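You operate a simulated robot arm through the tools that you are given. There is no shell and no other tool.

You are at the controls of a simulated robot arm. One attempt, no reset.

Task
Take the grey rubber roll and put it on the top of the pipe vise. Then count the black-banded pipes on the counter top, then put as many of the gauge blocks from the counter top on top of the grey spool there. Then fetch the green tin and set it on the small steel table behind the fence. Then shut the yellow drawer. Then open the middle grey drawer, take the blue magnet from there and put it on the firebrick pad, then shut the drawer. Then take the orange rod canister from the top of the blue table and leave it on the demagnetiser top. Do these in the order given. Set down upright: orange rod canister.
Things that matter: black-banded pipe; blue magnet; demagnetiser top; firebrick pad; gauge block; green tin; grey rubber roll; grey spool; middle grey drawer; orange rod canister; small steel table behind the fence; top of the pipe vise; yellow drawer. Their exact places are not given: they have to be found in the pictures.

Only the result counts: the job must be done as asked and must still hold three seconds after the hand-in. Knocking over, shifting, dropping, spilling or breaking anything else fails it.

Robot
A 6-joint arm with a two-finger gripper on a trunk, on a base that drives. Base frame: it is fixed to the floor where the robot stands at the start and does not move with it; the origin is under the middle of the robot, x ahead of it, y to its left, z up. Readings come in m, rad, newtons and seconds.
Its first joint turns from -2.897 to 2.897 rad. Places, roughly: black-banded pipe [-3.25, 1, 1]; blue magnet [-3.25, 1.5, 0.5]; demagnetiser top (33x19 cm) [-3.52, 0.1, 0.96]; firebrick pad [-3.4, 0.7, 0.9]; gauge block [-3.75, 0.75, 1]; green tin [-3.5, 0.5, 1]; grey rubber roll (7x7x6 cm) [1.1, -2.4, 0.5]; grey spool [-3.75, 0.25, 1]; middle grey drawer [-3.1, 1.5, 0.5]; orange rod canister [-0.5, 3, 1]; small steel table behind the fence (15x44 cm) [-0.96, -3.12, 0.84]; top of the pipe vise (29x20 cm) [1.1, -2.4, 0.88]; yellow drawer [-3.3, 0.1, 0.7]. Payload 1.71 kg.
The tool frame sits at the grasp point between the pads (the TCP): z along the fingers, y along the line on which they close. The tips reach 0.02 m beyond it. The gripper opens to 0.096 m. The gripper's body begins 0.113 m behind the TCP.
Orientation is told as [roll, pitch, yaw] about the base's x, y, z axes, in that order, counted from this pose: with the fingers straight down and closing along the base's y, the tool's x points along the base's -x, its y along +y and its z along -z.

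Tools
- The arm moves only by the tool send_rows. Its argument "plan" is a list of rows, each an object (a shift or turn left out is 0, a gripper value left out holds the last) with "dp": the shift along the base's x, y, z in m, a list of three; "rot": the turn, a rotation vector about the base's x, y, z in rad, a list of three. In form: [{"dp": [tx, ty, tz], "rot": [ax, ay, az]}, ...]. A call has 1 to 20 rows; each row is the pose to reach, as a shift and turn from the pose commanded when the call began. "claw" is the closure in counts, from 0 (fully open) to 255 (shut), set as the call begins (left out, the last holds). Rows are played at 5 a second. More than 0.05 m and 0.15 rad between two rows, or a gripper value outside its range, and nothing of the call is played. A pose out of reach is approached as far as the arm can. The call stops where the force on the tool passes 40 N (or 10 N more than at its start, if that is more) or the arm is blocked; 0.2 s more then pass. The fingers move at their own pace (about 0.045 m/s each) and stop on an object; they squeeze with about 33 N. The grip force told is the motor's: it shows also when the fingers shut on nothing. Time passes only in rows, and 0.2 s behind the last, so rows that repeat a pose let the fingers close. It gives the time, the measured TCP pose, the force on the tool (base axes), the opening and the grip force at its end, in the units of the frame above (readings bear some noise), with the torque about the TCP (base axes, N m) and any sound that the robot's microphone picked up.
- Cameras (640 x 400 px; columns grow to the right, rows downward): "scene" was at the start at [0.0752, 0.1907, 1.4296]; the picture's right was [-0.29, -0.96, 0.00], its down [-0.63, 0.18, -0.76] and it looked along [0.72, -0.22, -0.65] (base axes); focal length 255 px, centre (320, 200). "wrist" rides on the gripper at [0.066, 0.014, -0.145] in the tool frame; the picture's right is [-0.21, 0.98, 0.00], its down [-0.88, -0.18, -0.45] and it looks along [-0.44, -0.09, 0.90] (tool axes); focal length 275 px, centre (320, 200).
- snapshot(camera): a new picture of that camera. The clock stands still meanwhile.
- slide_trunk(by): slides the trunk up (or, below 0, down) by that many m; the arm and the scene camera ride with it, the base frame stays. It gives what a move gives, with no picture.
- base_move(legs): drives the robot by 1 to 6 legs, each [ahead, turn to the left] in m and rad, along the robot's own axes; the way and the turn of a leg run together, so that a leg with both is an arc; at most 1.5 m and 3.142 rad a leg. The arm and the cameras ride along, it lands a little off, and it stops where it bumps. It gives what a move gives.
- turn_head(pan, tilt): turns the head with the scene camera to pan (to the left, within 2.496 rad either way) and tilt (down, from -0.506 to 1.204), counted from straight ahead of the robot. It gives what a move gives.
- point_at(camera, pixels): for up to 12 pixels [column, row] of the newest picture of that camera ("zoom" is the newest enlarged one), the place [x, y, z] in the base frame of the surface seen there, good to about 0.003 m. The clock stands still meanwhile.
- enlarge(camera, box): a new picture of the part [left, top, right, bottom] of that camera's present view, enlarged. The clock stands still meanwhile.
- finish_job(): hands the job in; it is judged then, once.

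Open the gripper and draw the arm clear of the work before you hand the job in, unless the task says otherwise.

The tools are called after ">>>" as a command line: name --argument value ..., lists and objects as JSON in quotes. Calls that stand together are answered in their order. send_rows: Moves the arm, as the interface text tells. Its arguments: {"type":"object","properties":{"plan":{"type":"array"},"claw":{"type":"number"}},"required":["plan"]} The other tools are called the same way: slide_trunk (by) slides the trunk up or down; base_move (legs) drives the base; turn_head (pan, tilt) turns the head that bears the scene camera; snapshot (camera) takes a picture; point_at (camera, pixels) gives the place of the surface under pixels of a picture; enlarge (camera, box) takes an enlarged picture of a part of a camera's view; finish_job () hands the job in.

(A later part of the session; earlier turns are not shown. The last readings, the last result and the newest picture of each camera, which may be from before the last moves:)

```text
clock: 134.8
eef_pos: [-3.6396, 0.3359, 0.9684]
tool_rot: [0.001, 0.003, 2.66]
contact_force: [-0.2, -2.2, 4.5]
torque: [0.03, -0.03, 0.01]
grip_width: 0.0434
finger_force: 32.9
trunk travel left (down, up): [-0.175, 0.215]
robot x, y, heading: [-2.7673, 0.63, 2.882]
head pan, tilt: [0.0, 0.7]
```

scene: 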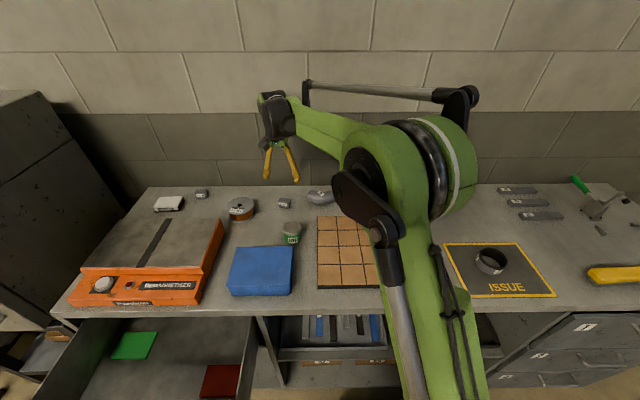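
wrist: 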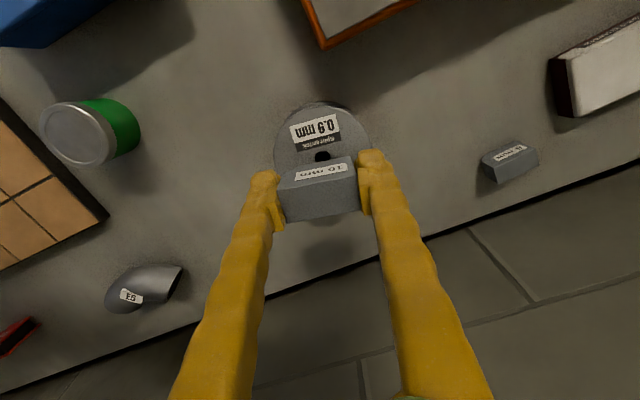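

Light contact (4.5 N). I open partially and rise straight up, then look.

>>> send_rows --plan '[{"dp": [0, 0, 0]}, {"dp": [0, 0, 0]}, {"dp": [0, 0, 0]}, {"dp": [0, 0, 0.0]}]' --claw 95

>>> send_rows --plan '[{"dp": [0, 0, 0.02]}, {"dp": [0, 0, 0.05]}, {"dp": [0, 0, 0.09]}, {"dp": [0, 0, 0.13]}, {"dp": [0, 0, 0.15]}, {"dp": [0, 0, 0.15]}]'

>>> snapshot --camera "wrist"

>>> enlarge --camera "scene" --box '[180, 150, 310, 230]'

```text
clock: 135.8
eef_pos: [-3.6389, 0.3377, 0.9687]
tool_rot: [0.003, 0.002, 2.661]
contact_force: [0.5, 0.7, -1.8]
torque: [0.0, 0.01, -0.01]
grip_width: 0.0601
finger_force: 0.0
trunk travel left (down, up): [-0.175, 0.215]
robot x, y, heading: [-2.7699, 0.6338, 2.886]
head pan, tilt: [0.0, 0.7]
```

```text
clock: 137.2
eef_pos: [-3.6426, 0.3374, 1.1197]
tool_rot: [0.002, 0.001, 2.66]
contact_force: [0.0, -0.5, 1.4]
torque: [0.04, 0.0, 0.02]
grip_width: 0.0604
finger_force: 0.1
trunk travel left (down, up): [-0.175, 0.215]
robot x, y, heading: [-2.7696, 0.6349, 2.883]
head pan, tilt: [0.0, 0.7]
```

```text
taken
```

wrist: 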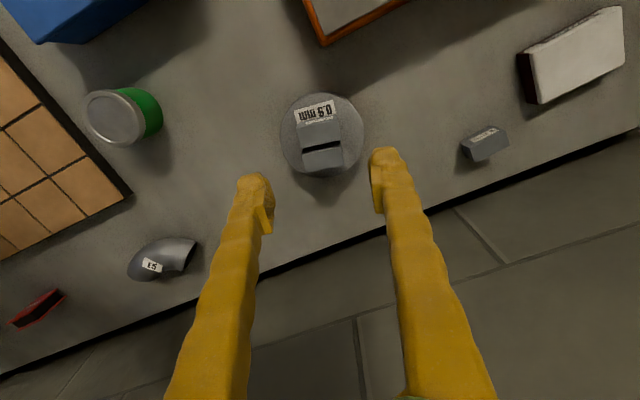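

```text
4.92 times, centred on (245, 190) of scene
```

zoom: 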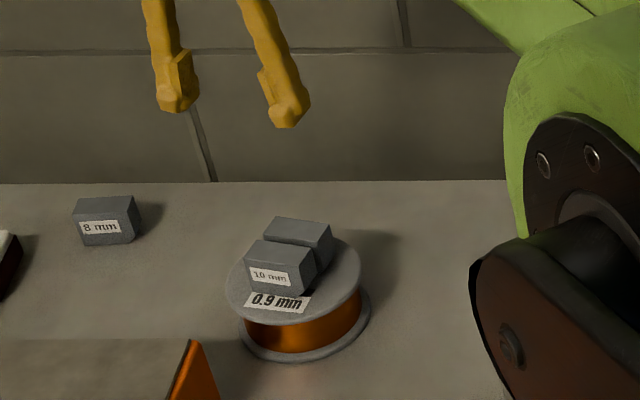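

Both blocks (6 mm and 10 mm) rest on the spool. Next the green tin: I move above it at ≈(-3.484,0.511) with the gripper open.

>>> send_rows --plan '[{"dp": [0.026, 0.029, 0]}, {"dp": [0.053, 0.058, 0]}, {"dp": [0.08, 0.087, 0]}, {"dp": [0.106, 0.116, -0.01]}, {"dp": [0.132, 0.145, -0.025]}, {"dp": [0.1586, 0.1736, -0.04]}, {"dp": [0.1586, 0.1736, -0.04]}]' --claw 0

>>> snapshot --camera "wrist"

```text
clock: 138.8
eef_pos: [-3.4791, 0.5109, 1.0779]
tool_rot: [0.002, 0.002, 2.662]
contact_force: [0.9, 1.2, -0.5]
torque: [-0.01, 0.02, -0.03]
grip_width: 0.0961
finger_force: 0.0
trunk travel left (down, up): [-0.175, 0.215]
robot x, y, heading: [-2.7724, 0.633, 2.884]
head pan, tilt: [0.0, 0.7]
```

```text
taken
```

wrist: 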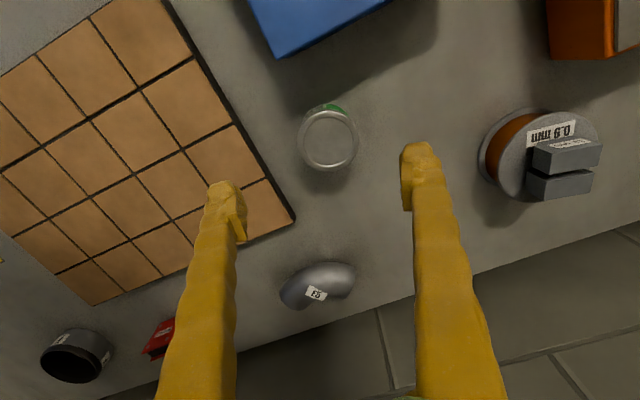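

The tin's lid is at (329,139) between the fingers. I measure its rim.

>>> point_at --camera "wrist" --pixels '[[302, 138], [355, 142], [330, 113], [327, 164], [329, 139], [310, 155], [347, 122]]'

```text
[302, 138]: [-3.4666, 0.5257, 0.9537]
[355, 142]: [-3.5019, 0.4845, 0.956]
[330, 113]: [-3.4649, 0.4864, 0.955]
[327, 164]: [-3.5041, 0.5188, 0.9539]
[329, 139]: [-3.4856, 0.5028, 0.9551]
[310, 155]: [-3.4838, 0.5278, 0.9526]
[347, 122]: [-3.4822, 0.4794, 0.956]
```

Tin centre (-3.484,0.504), Ø≈0.054. I descend to z≈0.93 and grip.

>>> send_rows --plan '[{"dp": [-0.005, -0.007, -0.03]}, {"dp": [-0.005, -0.007, -0.065]}, {"dp": [-0.005, -0.007, -0.1]}, {"dp": [-0.005, -0.007, -0.13]}, {"dp": [-0.005, -0.007, -0.147]}, {"dp": [-0.005, -0.007, -0.147]}]'

>>> send_rows --plan '[{"dp": [0, 0, 0]}, {"dp": [0, 0, 0]}, {"dp": [0, 0, 0]}, {"dp": [0, 0, 0]}, {"dp": [0, 0, 0]}]' --claw 255

>>> snapshot --camera "wrist"

```text
clock: 140.2
eef_pos: [-3.4863, 0.5022, 0.9315]
tool_rot: [0.001, 0.001, 2.662]
contact_force: [-0.8, 0.3, -0.9]
torque: [-0.01, -0.03, 0.03]
grip_width: 0.096
finger_force: 0.1
trunk travel left (down, up): [-0.175, 0.215]
robot x, y, heading: [-2.7653, 0.6288, 2.88]
head pan, tilt: [0.0, 0.7]
```

```text
clock: 141.4
eef_pos: [-3.4864, 0.503, 0.932]
tool_rot: [0.003, 0.002, 2.66]
contact_force: [-0.1, -0.6, 1.1]
torque: [0.0, -0.04, 0.01]
grip_width: 0.0686
finger_force: 33.0
trunk travel left (down, up): [-0.175, 0.215]
robot x, y, heading: [-2.7669, 0.631, 2.881]
head pan, tilt: [0.0, 0.7]
```

```text
taken
```

wrist: 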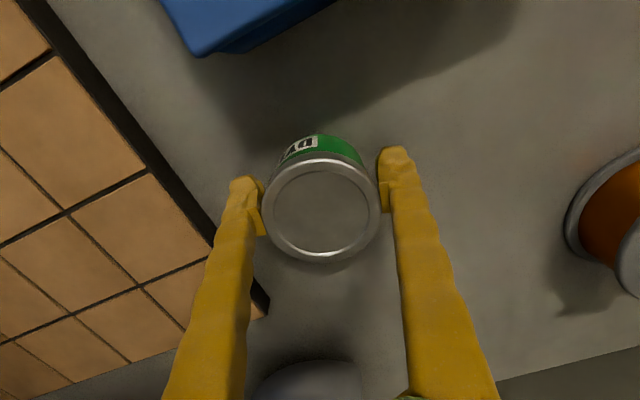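

Gripped. I lift the tin straight up, retract to a compact pose, then back the base away from the counter.

>>> send_rows --plan '[{"dp": [0, 0, 0.03]}, {"dp": [0, 0, 0.075]}, {"dp": [0, 0, 0.12]}, {"dp": [0, 0, 0.165]}, {"dp": [0, 0, 0.2]}, {"dp": [0.03, 0.032, 0.2]}, {"dp": [0.06, 0.065, 0.2]}, {"dp": [0.09, 0.097, 0.2]}, {"dp": [0.12, 0.13, 0.2]}, {"dp": [0.15, 0.162, 0.2]}, {"dp": [0.18, 0.195, 0.2]}, {"dp": [0.21, 0.225, 0.2]}, {"dp": [0.236, 0.258, 0.2]}, {"dp": [0.236, 0.258, 0.2]}]'

>>> base_move --legs '[[-0.6, 0]]'

>>> snapshot --camera "wrist"

>>> snapshot --camera "scene"

```text
clock: 144.4
eef_pos: [-3.2511, 0.7603, 1.1315]
tool_rot: [0.001, 0.001, 2.659]
contact_force: [-1.0, 0.1, -1.9]
torque: [-0.03, 0.04, 0.0]
grip_width: 0.0693
finger_force: 32.9
trunk travel left (down, up): [-0.175, 0.215]
robot x, y, heading: [-2.769, 0.6326, 2.879]
head pan, tilt: [0.0, 0.7]
```

```text
clock: 148.9
eef_pos: [-2.6746, 0.6092, 1.1316]
tool_rot: [0.001, 0.001, 2.656]
contact_force: [0.4, 0.2, -1.8]
torque: [-0.01, 0.02, 0.01]
grip_width: 0.0692
finger_force: 33.3
trunk travel left (down, up): [-0.175, 0.215]
robot x, y, heading: [-2.1948, 0.4787, 2.876]
head pan, tilt: [0.0, 0.7]
```

```text
taken
```

wrist: 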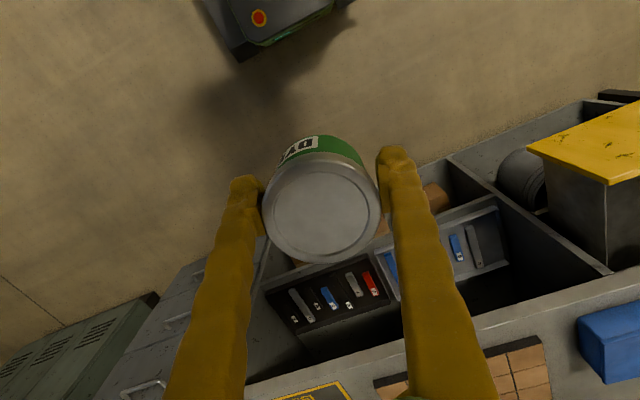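

```text
taken
```

scene: 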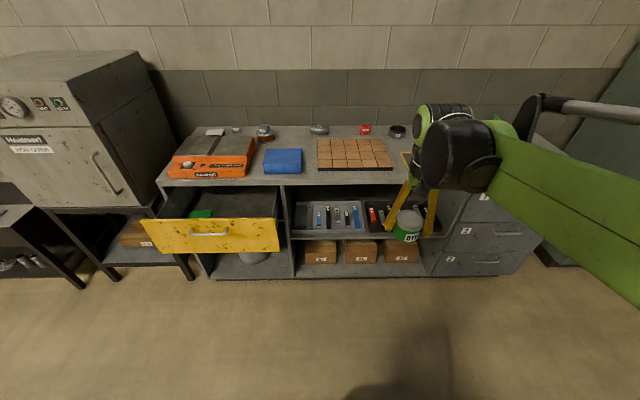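

The tin is held upright. I pan the head toward the steel table (direction about −1.24 rad) to inspect the fence and route.

>>> turn_head --pan 2.17 --tilt 0.35

>>> snapshot --camera "scene"

>>> enlarge --camera "scene" --box '[230, 90, 400, 210]'

```text
clock: 150.9
eef_pos: [-2.6664, 0.6052, 1.1356]
tool_rot: [0.004, -0.008, 2.654]
contact_force: [-2.1, 0.3, -1.3]
torque: [-0.05, -0.18, 0.02]
grip_width: 0.0691
finger_force: 33.2
trunk travel left (down, up): [-0.175, 0.215]
robot x, y, heading: [-2.193, 0.4783, 2.875]
head pan, tilt: [2.169, 0.351]
```

```text
taken
```

scene: 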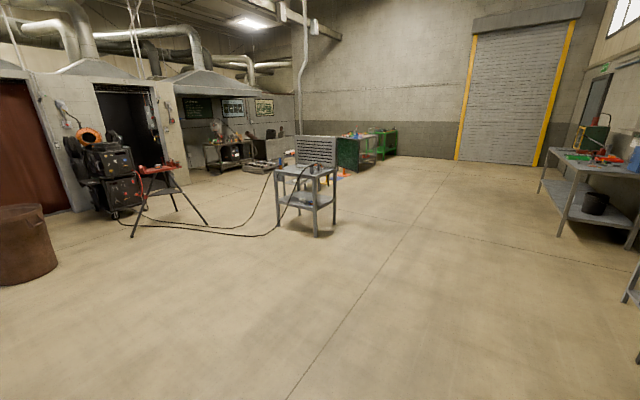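

```text
3.33 times, centred on (315, 150) of scene
```

zoom: 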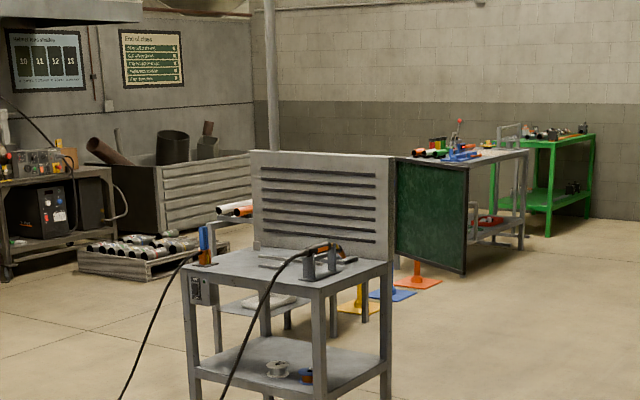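

A welding table with a slotted back panel stands in front; I measure it and what lies behind it.

>>> point_at --camera "zoom" --pixels '[[190, 270], [385, 268], [250, 155], [393, 160], [250, 240], [390, 255], [240, 212], [265, 300], [440, 200], [235, 310], [320, 290], [430, 155]]'

```text
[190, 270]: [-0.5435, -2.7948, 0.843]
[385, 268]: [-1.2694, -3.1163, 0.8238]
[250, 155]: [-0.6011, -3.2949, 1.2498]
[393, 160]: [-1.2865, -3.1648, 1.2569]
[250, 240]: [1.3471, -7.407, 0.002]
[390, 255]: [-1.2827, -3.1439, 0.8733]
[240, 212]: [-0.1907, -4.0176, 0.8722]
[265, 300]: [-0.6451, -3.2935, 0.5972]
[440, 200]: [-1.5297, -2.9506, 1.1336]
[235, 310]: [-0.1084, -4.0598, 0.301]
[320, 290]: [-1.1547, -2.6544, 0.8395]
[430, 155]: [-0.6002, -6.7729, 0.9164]
```

The welding table's top (z≈0.84) has a slotted back panel; the target strip lies near its back. I drive to a viewing spot in front of it.

>>> base_move --legs '[[0, 2.4065], [1.38, 0], [1.38, 0], [0, -0.77]]'

>>> turn_head --pan 0.0 --tilt 0.5

>>> snapshot --camera "scene"

```text
clock: 181.4
eef_pos: [-0.6681, -2.2301, 1.1384]
tool_rot: [0.005, -0.012, -1.955]
contact_force: [-0.3, -0.4, -2.2]
torque: [0.0, -0.02, 0.02]
grip_width: 0.069
finger_force: 32.9
trunk travel left (down, up): [-0.175, 0.215]
robot x, y, heading: [-0.5845, -1.7567, -1.733]
head pan, tilt: [2.169, 0.351]
```

```text
clock: 183.5
eef_pos: [-0.6631, -2.205, 1.1478]
tool_rot: [0.011, -0.033, -1.957]
contact_force: [-1.2, -0.3, -2.4]
torque: [-0.02, 0.01, 0.03]
grip_width: 0.0688
finger_force: 32.4
trunk travel left (down, up): [-0.175, 0.215]
robot x, y, heading: [-0.5881, -1.7553, -1.737]
head pan, tilt: [0.0, 0.499]
```

```text
taken
```

scene: 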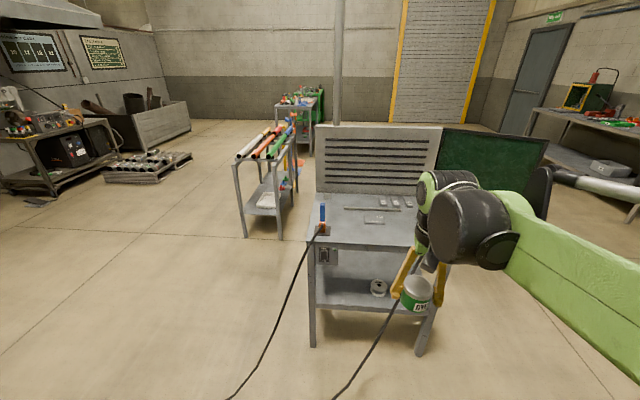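

I zoom in on the welding table top to find the fence and the strip behind it.

>>> enlarge --camera "scene" --box '[300, 120, 460, 250]'

>>> snapshot --camera "wrist"

```text
3.08 times, centred on (380, 185) of scene
```

zoom: 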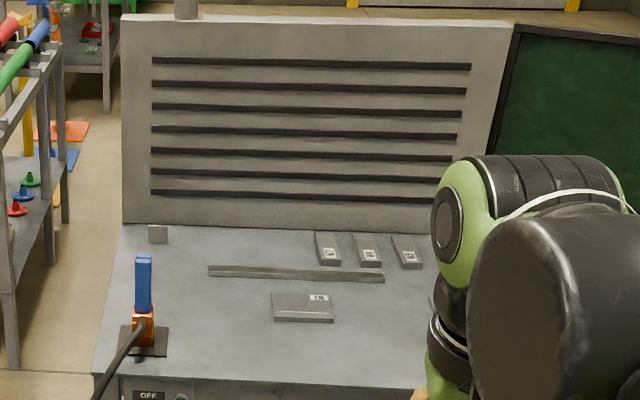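

```text
taken
```

wrist: 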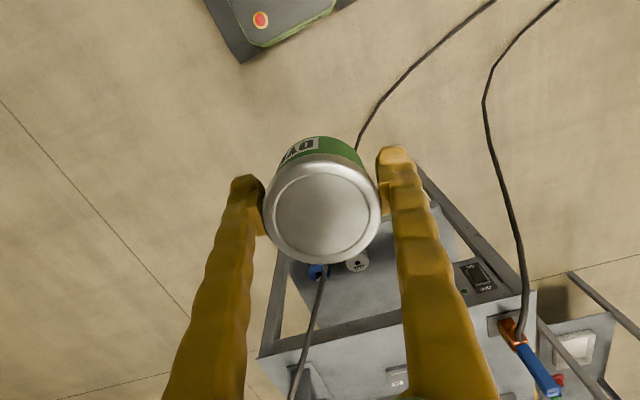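

A low bar (the fence) lies across the table at zoom (295,273), with three labelled plates and a small cube behind it. I measure these.

>>> point_at --camera "zoom" --pixels '[[210, 268], [384, 275], [300, 270], [158, 228], [158, 242], [318, 235], [330, 262], [405, 240], [230, 245], [125, 225], [420, 230], [280, 232]]'

>>> point_at --camera "zoom" --pixels '[[100, 372], [420, 385], [142, 258], [145, 345], [275, 300], [332, 310], [240, 340], [345, 250], [210, 278], [382, 283], [240, 226], [260, 250]]'

```text
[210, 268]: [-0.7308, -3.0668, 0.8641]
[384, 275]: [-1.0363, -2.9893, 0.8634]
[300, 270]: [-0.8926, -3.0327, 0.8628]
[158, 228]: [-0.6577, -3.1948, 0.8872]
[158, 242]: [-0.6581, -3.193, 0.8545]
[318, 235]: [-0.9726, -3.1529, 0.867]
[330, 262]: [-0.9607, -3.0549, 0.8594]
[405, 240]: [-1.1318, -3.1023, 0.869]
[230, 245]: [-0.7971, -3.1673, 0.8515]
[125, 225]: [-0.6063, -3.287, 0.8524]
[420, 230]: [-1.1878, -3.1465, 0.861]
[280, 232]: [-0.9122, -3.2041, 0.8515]
```

```text
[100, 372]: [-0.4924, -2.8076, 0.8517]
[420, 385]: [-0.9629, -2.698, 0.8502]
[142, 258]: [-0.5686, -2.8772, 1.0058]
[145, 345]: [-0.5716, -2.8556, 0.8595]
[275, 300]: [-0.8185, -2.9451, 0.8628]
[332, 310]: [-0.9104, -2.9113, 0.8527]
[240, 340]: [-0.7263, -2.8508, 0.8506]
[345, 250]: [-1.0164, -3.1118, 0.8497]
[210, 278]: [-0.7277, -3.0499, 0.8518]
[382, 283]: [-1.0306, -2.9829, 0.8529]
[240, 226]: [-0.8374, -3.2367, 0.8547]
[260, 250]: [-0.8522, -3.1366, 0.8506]
```

Table top z≈0.851; free strip between fence and panel near (-0.85,-3.125). I check where the floor cables run relative to my standing spot.

>>> point_at --camera "scene" --pixels '[[265, 340], [240, 388], [300, 275], [385, 322], [360, 365], [340, 390], [312, 345], [420, 352], [318, 235], [322, 215], [378, 288], [435, 300]]'

>>> turn_head --pan 0.4 --tilt 1.0

>>> snapshot --camera "scene"

```text
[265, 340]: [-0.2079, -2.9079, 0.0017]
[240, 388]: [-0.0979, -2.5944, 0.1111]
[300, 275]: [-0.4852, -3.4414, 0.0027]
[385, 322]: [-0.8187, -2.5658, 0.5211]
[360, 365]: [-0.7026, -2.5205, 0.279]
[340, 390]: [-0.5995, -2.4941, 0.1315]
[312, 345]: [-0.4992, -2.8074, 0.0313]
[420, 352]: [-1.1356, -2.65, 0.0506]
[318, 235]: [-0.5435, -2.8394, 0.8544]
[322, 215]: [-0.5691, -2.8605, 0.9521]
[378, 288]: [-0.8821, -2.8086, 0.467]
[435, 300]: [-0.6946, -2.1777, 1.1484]
```

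```text
clock: 184.4
eef_pos: [-0.6662, -2.2214, 1.1424]
tool_rot: [0.008, -0.02, -1.958]
contact_force: [-0.4, -1.1, -3.6]
torque: [0.04, -0.02, 0.03]
grip_width: 0.0692
finger_force: 32.8
trunk travel left (down, up): [-0.175, 0.215]
robot x, y, heading: [-0.5844, -1.7554, -1.733]
head pan, tilt: [0.4, 1.0]
```

```text
taken
```

scene: 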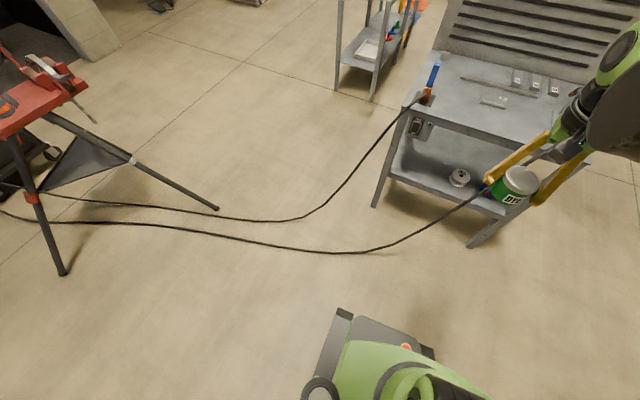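

A cable hangs in front of the table near (-0.7,-2.52). I measure the base's own front edge and the cable's course to choose a clear spot.

>>> point_at --camera "scene" --pixels '[[345, 312], [435, 352], [320, 380], [405, 347], [360, 253], [310, 248], [420, 232], [455, 208], [200, 230], [300, 217], [340, 190], [385, 130]]'

>>> turn_head --pan -0.3 --tilt 1.1

>>> snapshot --camera "scene"

```text
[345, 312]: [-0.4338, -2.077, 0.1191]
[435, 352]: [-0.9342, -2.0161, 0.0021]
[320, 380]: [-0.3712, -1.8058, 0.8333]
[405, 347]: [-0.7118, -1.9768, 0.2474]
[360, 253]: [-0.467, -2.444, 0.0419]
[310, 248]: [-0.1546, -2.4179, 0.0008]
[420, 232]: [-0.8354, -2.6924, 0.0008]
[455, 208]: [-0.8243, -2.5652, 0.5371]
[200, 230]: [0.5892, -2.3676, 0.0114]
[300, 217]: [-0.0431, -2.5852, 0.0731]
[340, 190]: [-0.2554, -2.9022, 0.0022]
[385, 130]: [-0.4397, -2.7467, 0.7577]
```

```text
clock: 185.5
eef_pos: [-0.6655, -2.2143, 1.1439]
tool_rot: [0.009, -0.027, -1.957]
contact_force: [0.1, 0.4, -1.5]
torque: [0.03, -0.01, -0.03]
grip_width: 0.0689
finger_force: 33.2
trunk travel left (down, up): [-0.175, 0.215]
robot x, y, heading: [-0.5883, -1.755, -1.735]
head pan, tilt: [-0.3, 1.1]
```

```text
taken
```

scene: 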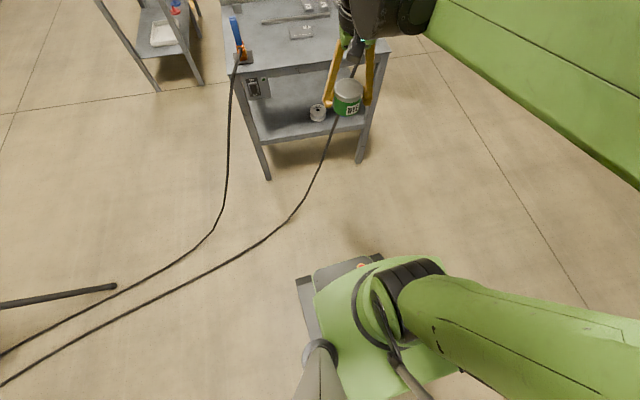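

Base extends ~0.29 m ahead and ±0.2 m sideways; the cable rises toward the table's right front corner, so I'll approach from x≈-1.0 where it hangs high. I sidestep there first and look.

>>> base_move --legs '[[0, -1.3], [0.42, 0], [0, 1.26]]'

>>> turn_head --pan 0.0 --tilt 0.75

>>> snapshot --camera "scene"

```text
clock: 198.4
eef_pos: [-1.107, -2.2585, 1.1447]
tool_rot: [0.009, -0.027, -2.009]
contact_force: [0.3, 0.1, -1.5]
torque: [0.01, -0.02, -0.01]
grip_width: 0.0691
finger_force: 32.6
trunk travel left (down, up): [-0.175, 0.215]
robot x, y, heading: [-1.0136, -1.8084, -1.789]
head pan, tilt: [-0.3, 1.1]
```

```text
clock: 199.2
eef_pos: [-1.1065, -2.2535, 1.1455]
tool_rot: [0.009, -0.03, -2.009]
contact_force: [-0.1, 1.2, -1.7]
torque: [-0.09, 0.03, 0.02]
grip_width: 0.0688
finger_force: 33.4
trunk travel left (down, up): [-0.175, 0.215]
robot x, y, heading: [-1.0076, -1.8056, -1.788]
head pan, tilt: [0.0, 0.75]
```

```text
taken
```

scene: 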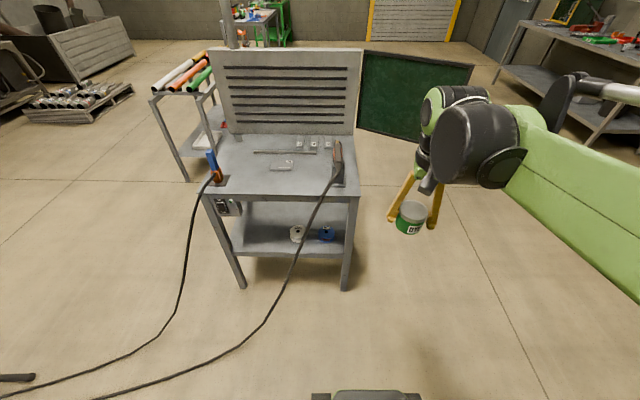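

Now the whole cable is visible from the clamp at (338,165) down to the floor. I measure points along it and the table.

>>> point_at --camera "scene" --pixels '[[338, 150], [333, 180], [318, 208], [303, 240], [291, 268], [278, 297], [262, 325], [240, 345], [345, 285], [241, 283], [355, 192], [358, 140]]'

>>> enlarge --camera "scene" --box '[195, 110, 375, 220]'

```text
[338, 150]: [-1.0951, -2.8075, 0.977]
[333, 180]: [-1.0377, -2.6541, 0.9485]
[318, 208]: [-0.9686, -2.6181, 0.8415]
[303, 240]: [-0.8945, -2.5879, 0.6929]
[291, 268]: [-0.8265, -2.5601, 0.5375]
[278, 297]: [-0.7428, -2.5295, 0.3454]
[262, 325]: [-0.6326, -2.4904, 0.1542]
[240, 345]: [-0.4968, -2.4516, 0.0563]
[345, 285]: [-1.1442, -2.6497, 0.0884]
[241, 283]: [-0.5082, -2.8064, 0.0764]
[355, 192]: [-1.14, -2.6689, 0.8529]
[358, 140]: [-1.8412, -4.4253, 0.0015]
```

```text
3.56 times, centred on (285, 165) of scene
```

zoom: 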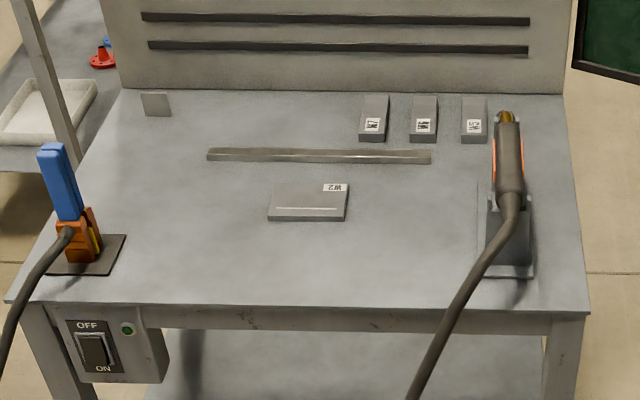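

The torch at the right front (top z≈0.98) and its cable are the things to avoid. I level the tool, raise it 0.1 m, then turn slightly and drive ahead 0.42 m.

>>> send_rows --plan '[{"dp": [0, 0, 0.035], "rot": [0.031, -0.0046, 0]}, {"dp": [0, 0, 0.07], "rot": [0.031, -0.0046, 0]}, {"dp": [0, 0, 0.1], "rot": [0.031, -0.0046, 0]}, {"dp": [0, 0, 0.1], "rot": [0.031, -0.0046, 0]}]'

>>> base_move --legs '[[0, 0.2], [0.42, 0]]'

>>> turn_head --pan 0.15 --tilt 0.8

>>> snapshot --camera "scene"

>>> snapshot --camera "wrist"

```text
clock: 200.2
eef_pos: [-1.1032, -2.2401, 1.2505]
tool_rot: [0.003, -0.011, -2.008]
contact_force: [0.5, 1.5, -1.7]
torque: [-0.19, 0.05, 0.01]
grip_width: 0.0689
finger_force: 33.2
trunk travel left (down, up): [-0.175, 0.215]
robot x, y, heading: [-1.0131, -1.8038, -1.79]
head pan, tilt: [0.0, 0.75]
```

```text
clock: 204.6
eef_pos: [-1.0196, -2.6763, 1.2508]
tool_rot: [0.001, -0.011, -1.808]
contact_force: [0.1, -0.1, -2.3]
torque: [-0.01, 0.02, 0.03]
grip_width: 0.0691
finger_force: 33.3
trunk travel left (down, up): [-0.175, 0.215]
robot x, y, heading: [-1.0156, -2.2293, -1.592]
head pan, tilt: [0.0, 0.75]
```

```text
clock: 205.3
eef_pos: [-1.0201, -2.6546, 1.2582]
tool_rot: [0.005, -0.027, -1.809]
contact_force: [0.2, 0.1, -2.2]
torque: [-0.03, 0.03, -0.03]
grip_width: 0.0689
finger_force: 33.3
trunk travel left (down, up): [-0.175, 0.215]
robot x, y, heading: [-1.0188, -2.2287, -1.589]
head pan, tilt: [0.15, 0.799]
```

```text
taken
```

scene: 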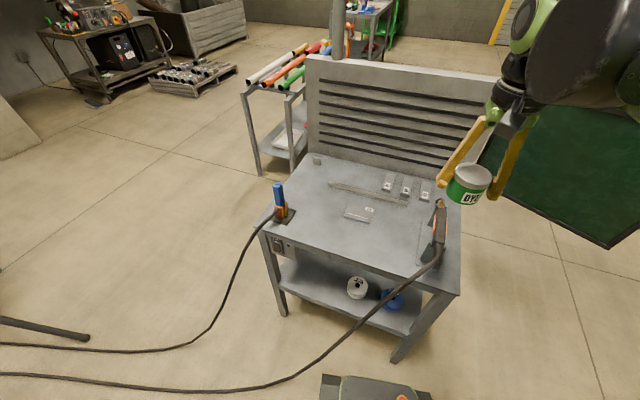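

```text
taken
```

wrist: 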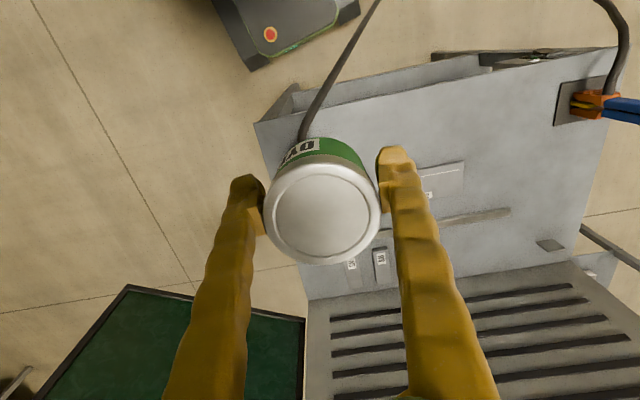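

In position. I zoom on the strip behind the fence to fix the target spot.

>>> enlarge --camera "scene" --box '[290, 130, 450, 230]'

```text
4.00 times, centred on (370, 180) of scene
```

zoom: 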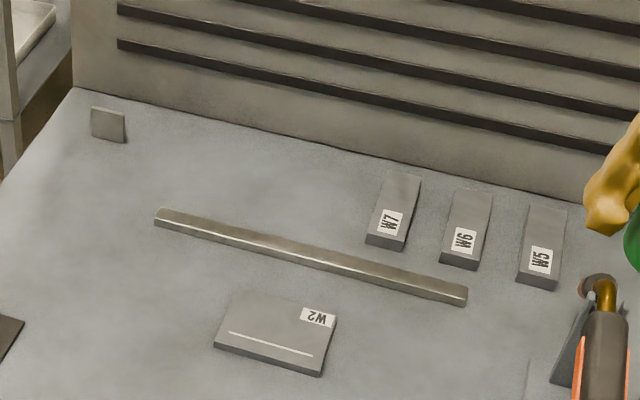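

>>> point_at --camera "zoom" --pixels '[[270, 185], [300, 190], [250, 180], [160, 215], [465, 292], [310, 250], [310, 238], [370, 235], [390, 178], [180, 120], [280, 145], [120, 140]]'

>>> point_at --camera "zoom" --pixels '[[460, 190], [530, 205], [560, 210], [525, 280], [370, 160], [600, 280], [590, 330], [230, 220], [200, 190], [330, 205], [340, 160], [100, 110]]'

```text
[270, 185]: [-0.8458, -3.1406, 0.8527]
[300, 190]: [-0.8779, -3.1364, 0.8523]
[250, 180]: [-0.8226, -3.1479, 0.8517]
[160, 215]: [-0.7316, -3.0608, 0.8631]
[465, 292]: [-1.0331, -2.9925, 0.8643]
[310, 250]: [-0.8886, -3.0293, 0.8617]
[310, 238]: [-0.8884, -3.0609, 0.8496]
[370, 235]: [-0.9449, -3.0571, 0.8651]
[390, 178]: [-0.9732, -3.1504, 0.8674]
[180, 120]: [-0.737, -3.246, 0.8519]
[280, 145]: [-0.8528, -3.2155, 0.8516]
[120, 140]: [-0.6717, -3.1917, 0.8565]
```

```text
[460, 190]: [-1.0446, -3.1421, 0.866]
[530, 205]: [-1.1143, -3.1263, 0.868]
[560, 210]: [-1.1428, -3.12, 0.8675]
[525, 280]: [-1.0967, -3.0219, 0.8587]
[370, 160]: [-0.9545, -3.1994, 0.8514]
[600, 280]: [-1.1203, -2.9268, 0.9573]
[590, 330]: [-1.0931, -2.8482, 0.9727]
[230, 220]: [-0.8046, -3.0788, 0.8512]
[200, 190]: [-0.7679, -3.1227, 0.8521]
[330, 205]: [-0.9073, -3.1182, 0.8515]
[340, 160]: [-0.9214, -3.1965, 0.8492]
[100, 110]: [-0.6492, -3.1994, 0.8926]
```

Target spot on the strip: (-0.856,-3.118), with the closing axis parallel to the fence (yaw −1.81 already fits). I move above it at z≈1.12, levelling the tool.

>>> send_rows --plan '[{"dp": [0.0137, -0.0386, -0.0115], "rot": [0.0274, -0.0015, 0]}, {"dp": [0.0273, -0.0772, -0.023], "rot": [0.0274, -0.0015, 0]}, {"dp": [0.041, -0.1157, -0.0345], "rot": [0.0274, -0.0015, 0]}, {"dp": [0.0547, -0.1543, -0.046], "rot": [0.0274, -0.0015, 0]}, {"dp": [0.0683, -0.193, -0.0575], "rot": [0.0274, -0.0015, 0]}, {"dp": [0.082, -0.2315, -0.069], "rot": [0.0274, -0.0015, 0]}, {"dp": [0.0957, -0.27, -0.0805], "rot": [0.0274, -0.0015, 0]}, {"dp": [0.1093, -0.3087, -0.092], "rot": [0.0274, -0.0015, 0]}, {"dp": [0.123, -0.347, -0.1035], "rot": [0.0274, -0.0015, 0]}, {"dp": [0.1367, -0.386, -0.115], "rot": [0.0274, -0.0015, 0]}, {"dp": [0.1503, -0.4244, -0.1265], "rot": [0.0274, -0.0015, 0]}, {"dp": [0.164, -0.463, -0.138], "rot": [0.0274, -0.0015, 0]}, {"dp": [0.164, -0.463, -0.138], "rot": [0.0274, -0.0015, 0]}]'

>>> snapshot --camera "scene"

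>>> snapshot --camera "wrist"

```text
clock: 208.1
eef_pos: [-0.8558, -3.1234, 1.1168]
tool_rot: [0.0, 0.002, -1.807]
contact_force: [0.5, 0.5, -1.3]
torque: [0.07, 0.03, 0.01]
grip_width: 0.0689
finger_force: 32.9
trunk travel left (down, up): [-0.175, 0.215]
robot x, y, heading: [-1.0153, -2.232, -1.588]
head pan, tilt: [0.15, 0.799]
```

```text
taken
```

scene: 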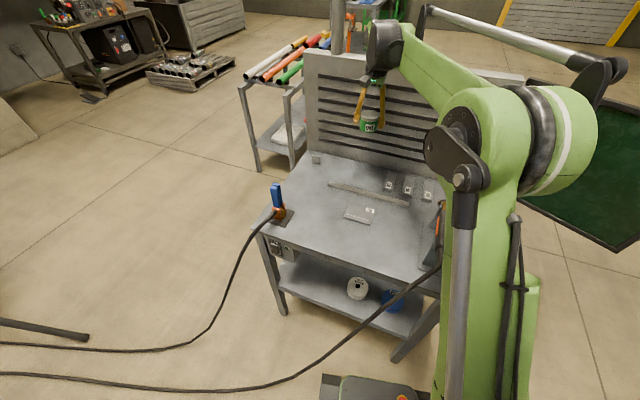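

```text
taken
```

wrist: 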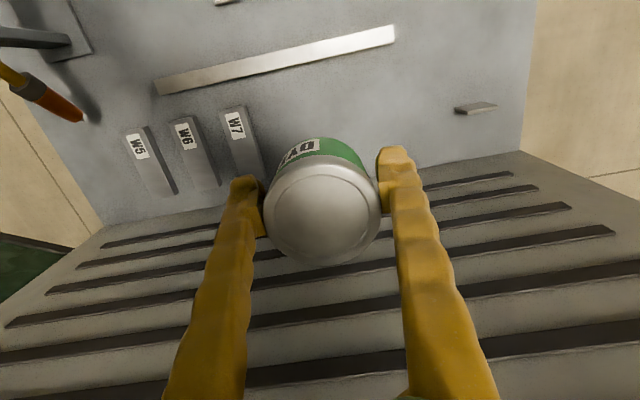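

The tin hangs above the strip. I zoom on the wrist and panel to judge clearance to the panel before lowering.

>>> enlarge --camera "scene" --box '[300, 0, 480, 200]'

>>> point_at --camera "scene" --pixels '[[385, 25], [372, 40], [385, 60], [398, 45], [378, 72], [370, 122], [402, 25]]'

```text
2.00 times, centred on (390, 100) of scene
```

zoom: 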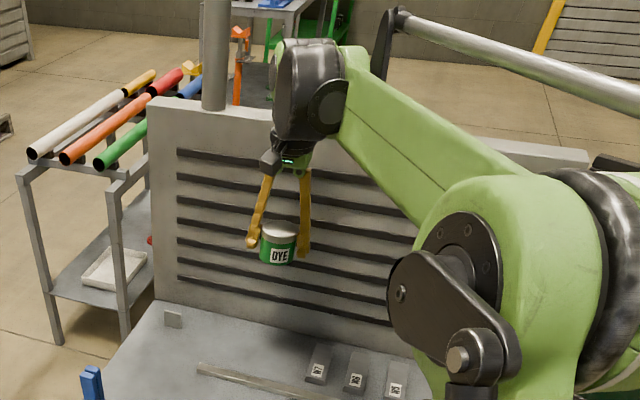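

```text
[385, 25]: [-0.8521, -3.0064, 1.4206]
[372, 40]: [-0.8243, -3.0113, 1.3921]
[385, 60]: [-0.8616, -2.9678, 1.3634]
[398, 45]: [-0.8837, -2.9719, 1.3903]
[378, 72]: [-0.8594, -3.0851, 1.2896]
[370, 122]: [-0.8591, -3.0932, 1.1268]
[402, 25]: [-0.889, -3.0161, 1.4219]
```

I measure the top silhouette of the wrist drum to see how far it reaches toward the panel.

>>> point_at --camera "zoom" --pixels '[[300, 42], [285, 45], [320, 42], [340, 55], [276, 75], [276, 110], [280, 130], [310, 60], [310, 80], [330, 105], [345, 60], [290, 155]]'

```text
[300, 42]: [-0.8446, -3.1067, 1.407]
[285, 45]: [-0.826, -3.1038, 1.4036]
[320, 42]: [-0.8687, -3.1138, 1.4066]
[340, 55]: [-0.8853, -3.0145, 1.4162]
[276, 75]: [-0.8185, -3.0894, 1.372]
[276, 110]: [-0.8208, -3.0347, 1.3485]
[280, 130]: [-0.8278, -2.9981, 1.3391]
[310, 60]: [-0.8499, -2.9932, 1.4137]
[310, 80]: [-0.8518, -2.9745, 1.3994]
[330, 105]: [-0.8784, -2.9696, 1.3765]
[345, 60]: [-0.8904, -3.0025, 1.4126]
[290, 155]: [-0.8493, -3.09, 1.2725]
```

The drum only reaches y≈-3.12 (offset toward the robot), so there's ample clearance to the panel. I lower the tin to ~1.5 cm above the table.

>>> send_rows --plan '[{"dp": [0, 0.003, -0.04]}, {"dp": [0, 0.005, -0.08]}, {"dp": [0, 0.005, -0.12]}, {"dp": [0, 0.005, -0.16]}, {"dp": [0, 0.005, -0.19]}, {"dp": [0, 0.005, -0.215]}, {"dp": [0, 0.005, -0.22]}, {"dp": [0, 0.005, -0.22]}]'

>>> snapshot --camera "wrist"

>>> enlarge --camera "scene" --box '[290, 80, 450, 230]'

```text
clock: 209.9
eef_pos: [-0.8547, -3.117, 0.8996]
tool_rot: [-0.001, 0.002, -1.808]
contact_force: [-0.2, 0.4, -2.4]
torque: [-0.01, 0.02, 0.0]
grip_width: 0.0688
finger_force: 33.2
trunk travel left (down, up): [-0.175, 0.215]
robot x, y, heading: [-1.0161, -2.2341, -1.584]
head pan, tilt: [0.15, 0.799]
```

```text
taken
```

wrist: 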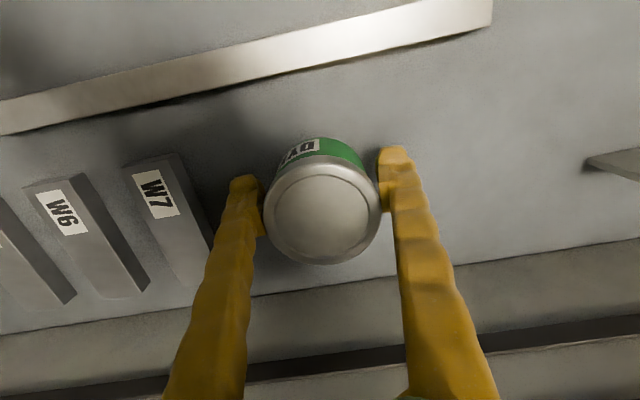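

```text
2.67 times, centred on (370, 155) of scene
```

zoom: 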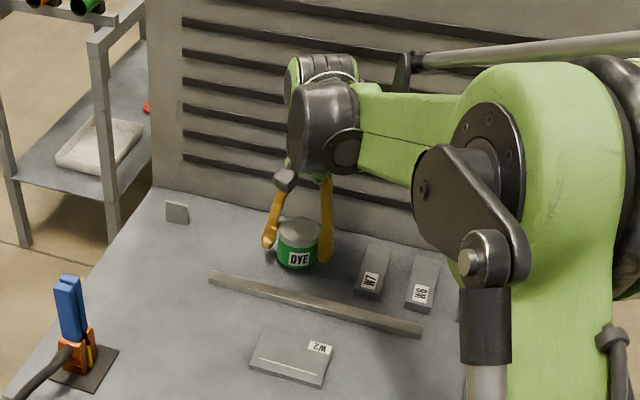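

Clear all around. I lower the last ~1.6 cm in small steps.

>>> send_rows --plan '[{"dp": [0, 0, -0.006]}, {"dp": [0, 0, -0.011]}, {"dp": [0, 0, -0.014]}, {"dp": [0, 0, -0.016]}, {"dp": [0, 0, -0.0165]}]'

```text
clock: 211.1
eef_pos: [-0.8563, -3.1152, 0.8831]
tool_rot: [0.0, 0.003, -1.808]
contact_force: [-0.8, -0.4, -2.0]
torque: [-0.01, -0.01, -0.02]
grip_width: 0.0691
finger_force: 33.3
trunk travel left (down, up): [-0.175, 0.215]
robot x, y, heading: [-1.0189, -2.2308, -1.593]
head pan, tilt: [0.15, 0.799]
```

>>> send_rows --plan '[{"dp": [0, 0, -0.001]}, {"dp": [0, 0, -0.002]}, {"dp": [0, 0, -0.002]}]'

```text
clock: 211.9
eef_pos: [-0.8562, -3.116, 0.8813]
tool_rot: [0.003, 0.002, -1.809]
contact_force: [6.3, -8.7, 31.2]
torque: [-0.09, 0.04, 0.09]
grip_width: 0.0687
finger_force: 33.6
trunk travel left (down, up): [-0.175, 0.215]
robot x, y, heading: [-1.0173, -2.2314, -1.585]
head pan, tilt: [0.15, 0.799]
```

Contact (31 N). I relieve about 1 mm, open to ~0.086 m and rise.

>>> send_rows --plan '[{"dp": [0, 0, 0.0012]}, {"dp": [0, 0, 0.0012]}]'

>>> send_rows --plan '[{"dp": [0, 0, 0]}, {"dp": [0, 0, 0]}, {"dp": [0, 0, 0]}, {"dp": [0, 0, 0]}]' --claw 27

>>> send_rows --plan '[{"dp": [0, 0, 0.02]}, {"dp": [0, 0, 0.05]}, {"dp": [0, 0, 0.09]}, {"dp": [0, 0, 0.135]}, {"dp": [0, 0, 0.18]}, {"dp": [0, 0, 0.225]}, {"dp": [0, 0, 0.27]}, {"dp": [0, 0, 0.3]}]'

>>> enlarge --camera "scene" --box '[290, 80, 450, 230]'

>>> snapshot --camera "wrist"

```text
clock: 212.5
eef_pos: [-0.856, -3.1154, 0.8813]
tool_rot: [-0.001, 0.002, -1.808]
contact_force: [4.3, 4.6, 12.4]
torque: [-0.06, 0.05, 0.03]
grip_width: 0.0688
finger_force: 33.1
trunk travel left (down, up): [-0.175, 0.215]
robot x, y, heading: [-1.0189, -2.2324, -1.588]
head pan, tilt: [0.15, 0.799]
```

```text
clock: 213.5
eef_pos: [-0.8565, -3.116, 0.8811]
tool_rot: [0.001, 0.003, -1.808]
contact_force: [0.2, 0.6, -0.2]
torque: [-0.02, -0.01, -0.03]
grip_width: 0.0858
finger_force: 0.1
trunk travel left (down, up): [-0.175, 0.215]
robot x, y, heading: [-1.0157, -2.2315, -1.59]
head pan, tilt: [0.15, 0.799]
```

```text
clock: 215.3
eef_pos: [-0.8545, -3.1148, 1.1816]
tool_rot: [0.001, 0.003, -1.808]
contact_force: [1.1, 0.2, 0.3]
torque: [0.01, 0.01, 0.02]
grip_width: 0.0857
finger_force: 0.1
trunk travel left (down, up): [-0.175, 0.215]
robot x, y, heading: [-1.0196, -2.2304, -1.585]
head pan, tilt: [0.15, 0.799]
```

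```text
2.67 times, centred on (370, 155) of scene
```

zoom: 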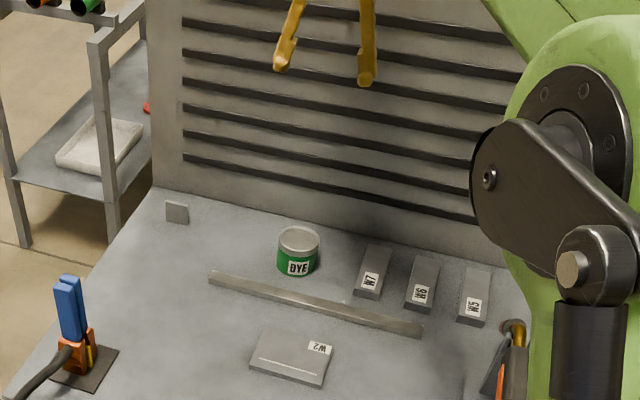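

```text
taken
```

wrist: 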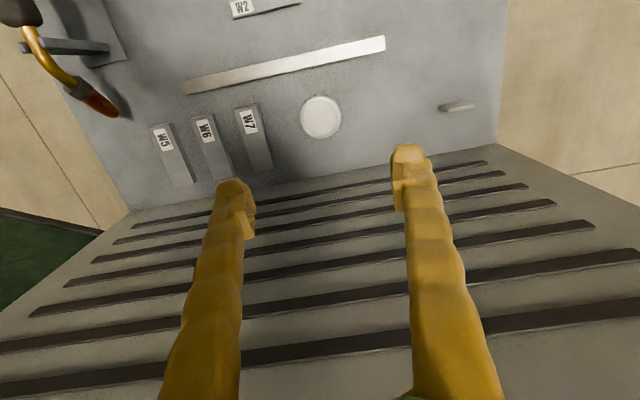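

The tin stands behind the fence, undisturbed neighbours. I retract the arm to a compact pose, back off, and drive toward the yellow drawer.

>>> send_rows --plan '[{"dp": [-0.016, 0.043, 0.01]}, {"dp": [-0.033, 0.087, 0.02]}, {"dp": [-0.05, 0.13, 0.03]}, {"dp": [-0.066, 0.174, 0.04]}, {"dp": [-0.083, 0.217, 0.05]}, {"dp": [-0.1, 0.261, 0.06]}, {"dp": [-0.116, 0.304, 0.07]}, {"dp": [-0.133, 0.348, 0.07]}, {"dp": [-0.15, 0.391, 0.07]}, {"dp": [-0.166, 0.435, 0.07]}, {"dp": [-0.166, 0.435, 0.07]}]'

>>> base_move --legs '[[-0.5, 0], [0, -2.403], [1.05, 0], [1.05, 0], [0, 0.62]]'

>>> turn_head --pan 0.0 --tilt 0.7

>>> snapshot --camera "scene"

```text
clock: 217.7
eef_pos: [-1.0232, -2.6839, 1.2524]
tool_rot: [-0.001, 0.006, -1.809]
contact_force: [-0.4, -2.3, -0.6]
torque: [0.16, -0.03, 0.02]
grip_width: 0.0858
finger_force: 0.1
trunk travel left (down, up): [-0.175, 0.215]
robot x, y, heading: [-1.0121, -2.2275, -1.589]
head pan, tilt: [0.15, 0.799]
```

```text
clock: 246.9
eef_pos: [-2.8988, -0.102, 1.2538]
tool_rot: [-0.001, 0.003, 2.738]
contact_force: [0.2, -0.1, 0.0]
torque: [0.03, 0.04, 0.04]
grip_width: 0.086
finger_force: 0.1
trunk travel left (down, up): [-0.175, 0.215]
robot x, y, heading: [-2.4534, -0.1835, 2.953]
head pan, tilt: [0.15, 0.799]
```

```text
clock: 247.6
eef_pos: [-2.8727, -0.1054, 1.2628]
tool_rot: [0.007, -0.017, 2.738]
contact_force: [0.0, -0.2, -1.0]
torque: [-0.02, -0.02, -0.03]
grip_width: 0.086
finger_force: 0.0
trunk travel left (down, up): [-0.175, 0.215]
robot x, y, heading: [-2.4572, -0.1815, 2.96]
head pan, tilt: [0.0, 0.7]
```

```text
taken
```

scene: 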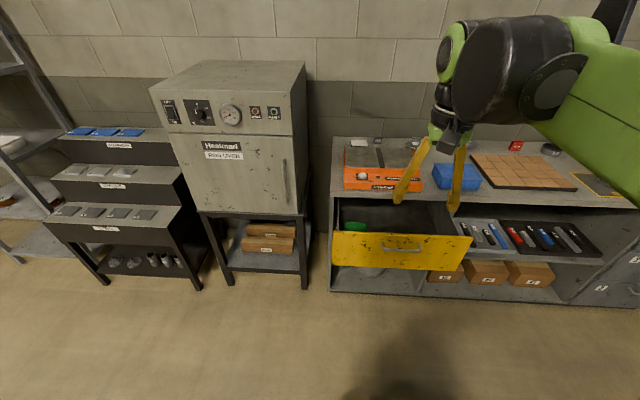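

I'm at (-2.457,-0.18) facing the open yellow drawer. I zoom and measure its face, handle, and the counter edge.

>>> enlarge --camera "scene" --box '[320, 180, 480, 290]'

```text
3.64 times, centred on (400, 235) of scene
```

zoom: 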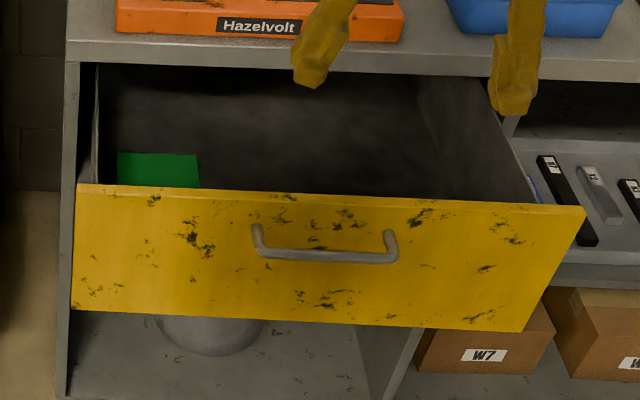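

>>> point_at --camera "zoom" --pixels '[[82, 195], [575, 215], [325, 205], [325, 290], [325, 312], [325, 257], [85, 290], [515, 325], [80, 50], [560, 70], [330, 245], [72, 200]]'

```text
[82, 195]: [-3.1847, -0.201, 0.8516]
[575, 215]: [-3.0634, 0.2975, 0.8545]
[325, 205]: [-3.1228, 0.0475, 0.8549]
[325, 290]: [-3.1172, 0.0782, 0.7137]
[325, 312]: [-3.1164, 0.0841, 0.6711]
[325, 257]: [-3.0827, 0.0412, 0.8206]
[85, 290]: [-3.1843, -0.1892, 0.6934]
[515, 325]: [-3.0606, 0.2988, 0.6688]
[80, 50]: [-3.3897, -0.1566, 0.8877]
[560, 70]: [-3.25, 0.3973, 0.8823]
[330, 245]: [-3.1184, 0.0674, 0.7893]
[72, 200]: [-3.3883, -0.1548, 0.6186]
```

Drawer is open ≈0.21 m; its face centre is (-3.124,0.048), z 0.66–0.857, handle at z≈0.82. I back up 0.1 m, close the gripper and bring it down, yawing to face the drawer squarely.

>>> base_move --legs '[[-0.1, 0]]'

>>> send_rows --plan '[{"dp": [-0.0196, 0.0109, -0.038], "rot": [0, 0, 0.04]}, {"dp": [-0.0392, 0.0218, -0.076], "rot": [0, 0, 0.08]}, {"dp": [-0.0588, 0.0328, -0.114], "rot": [0, 0, 0.12]}, {"dp": [-0.0784, 0.0437, -0.152], "rot": [0, 0, 0.165]}, {"dp": [-0.098, 0.0547, -0.19], "rot": [0, 0, 0.165]}]' --claw 255

```text
clock: 248.9
eef_pos: [-2.7737, -0.1246, 1.2625]
tool_rot: [0.007, -0.018, 2.738]
contact_force: [0.1, 0.8, 0.1]
torque: [0.01, 0.07, 0.02]
grip_width: 0.0858
finger_force: 0.0
trunk travel left (down, up): [-0.175, 0.215]
robot x, y, heading: [-2.3536, -0.206, 2.958]
head pan, tilt: [0.0, 0.7]
```

```text
clock: 250.1
eef_pos: [-2.8622, -0.0718, 1.0738]
tool_rot: [0.008, -0.024, 2.903]
contact_force: [0.6, -0.2, 0.3]
torque: [0.02, 0.05, 0.01]
grip_width: 0.0
finger_force: 16.3
trunk travel left (down, up): [-0.175, 0.215]
robot x, y, heading: [-2.3553, -0.2002, 2.951]
head pan, tilt: [0.0, 0.7]
```

Now I tilt the tool forward (~1.05 rad) and descend to the pre-contact pose about 6 cm in front of the drawer face.

>>> send_rows --plan '[{"dp": [-0.0186, 0.0102, -0.0344], "rot": [0.0247, 0.1016, 0]}, {"dp": [-0.0372, 0.0203, -0.0688], "rot": [0.0495, 0.2033, 0]}, {"dp": [-0.0558, 0.0305, -0.1032], "rot": [0.0742, 0.3049, 0]}, {"dp": [-0.0744, 0.0406, -0.1376], "rot": [0.0989, 0.4066, 0]}, {"dp": [-0.093, 0.0508, -0.172], "rot": [0.1236, 0.5082, 0]}, {"dp": [-0.1116, 0.0609, -0.2064], "rot": [0.1484, 0.6098, 0]}, {"dp": [-0.1302, 0.0711, -0.2408], "rot": [0.1731, 0.7115, 0]}, {"dp": [-0.1488, 0.0812, -0.2752], "rot": [0.1978, 0.8131, 0]}, {"dp": [-0.1674, 0.0914, -0.3096], "rot": [0.2226, 0.9148, 0]}, {"dp": [-0.186, 0.1015, -0.344], "rot": [0.2473, 1.0164, 0]}, {"dp": [-0.186, 0.1015, -0.344], "rot": [0.2473, 1.0164, 0]}]'

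>>> snapshot --camera "scene"

>>> snapshot --camera "wrist"

```text
clock: 252.5
eef_pos: [-3.112, 0.0506, 0.8007]
tool_rot: [0.003, -1.066, 2.904]
contact_force: [-1.0, 0.7, -0.4]
torque: [0.01, 0.06, 0.01]
grip_width: 0.0
finger_force: 29.1
out of reach, approached as far as the arm can: row 8, 9, 10, 11
trunk travel left (down, up): [-0.175, 0.215]
robot x, y, heading: [-2.3565, -0.2015, 2.962]
head pan, tilt: [0.0, 0.7]
```

```text
taken
```

scene: 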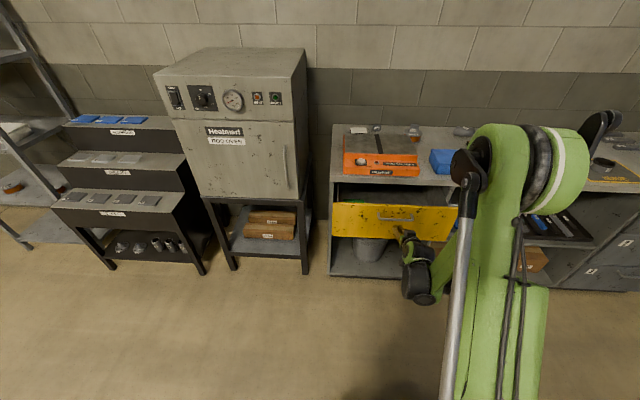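

```text
taken
```

wrist: 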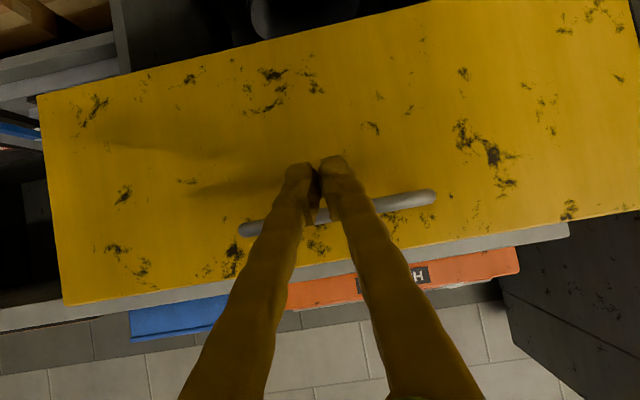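

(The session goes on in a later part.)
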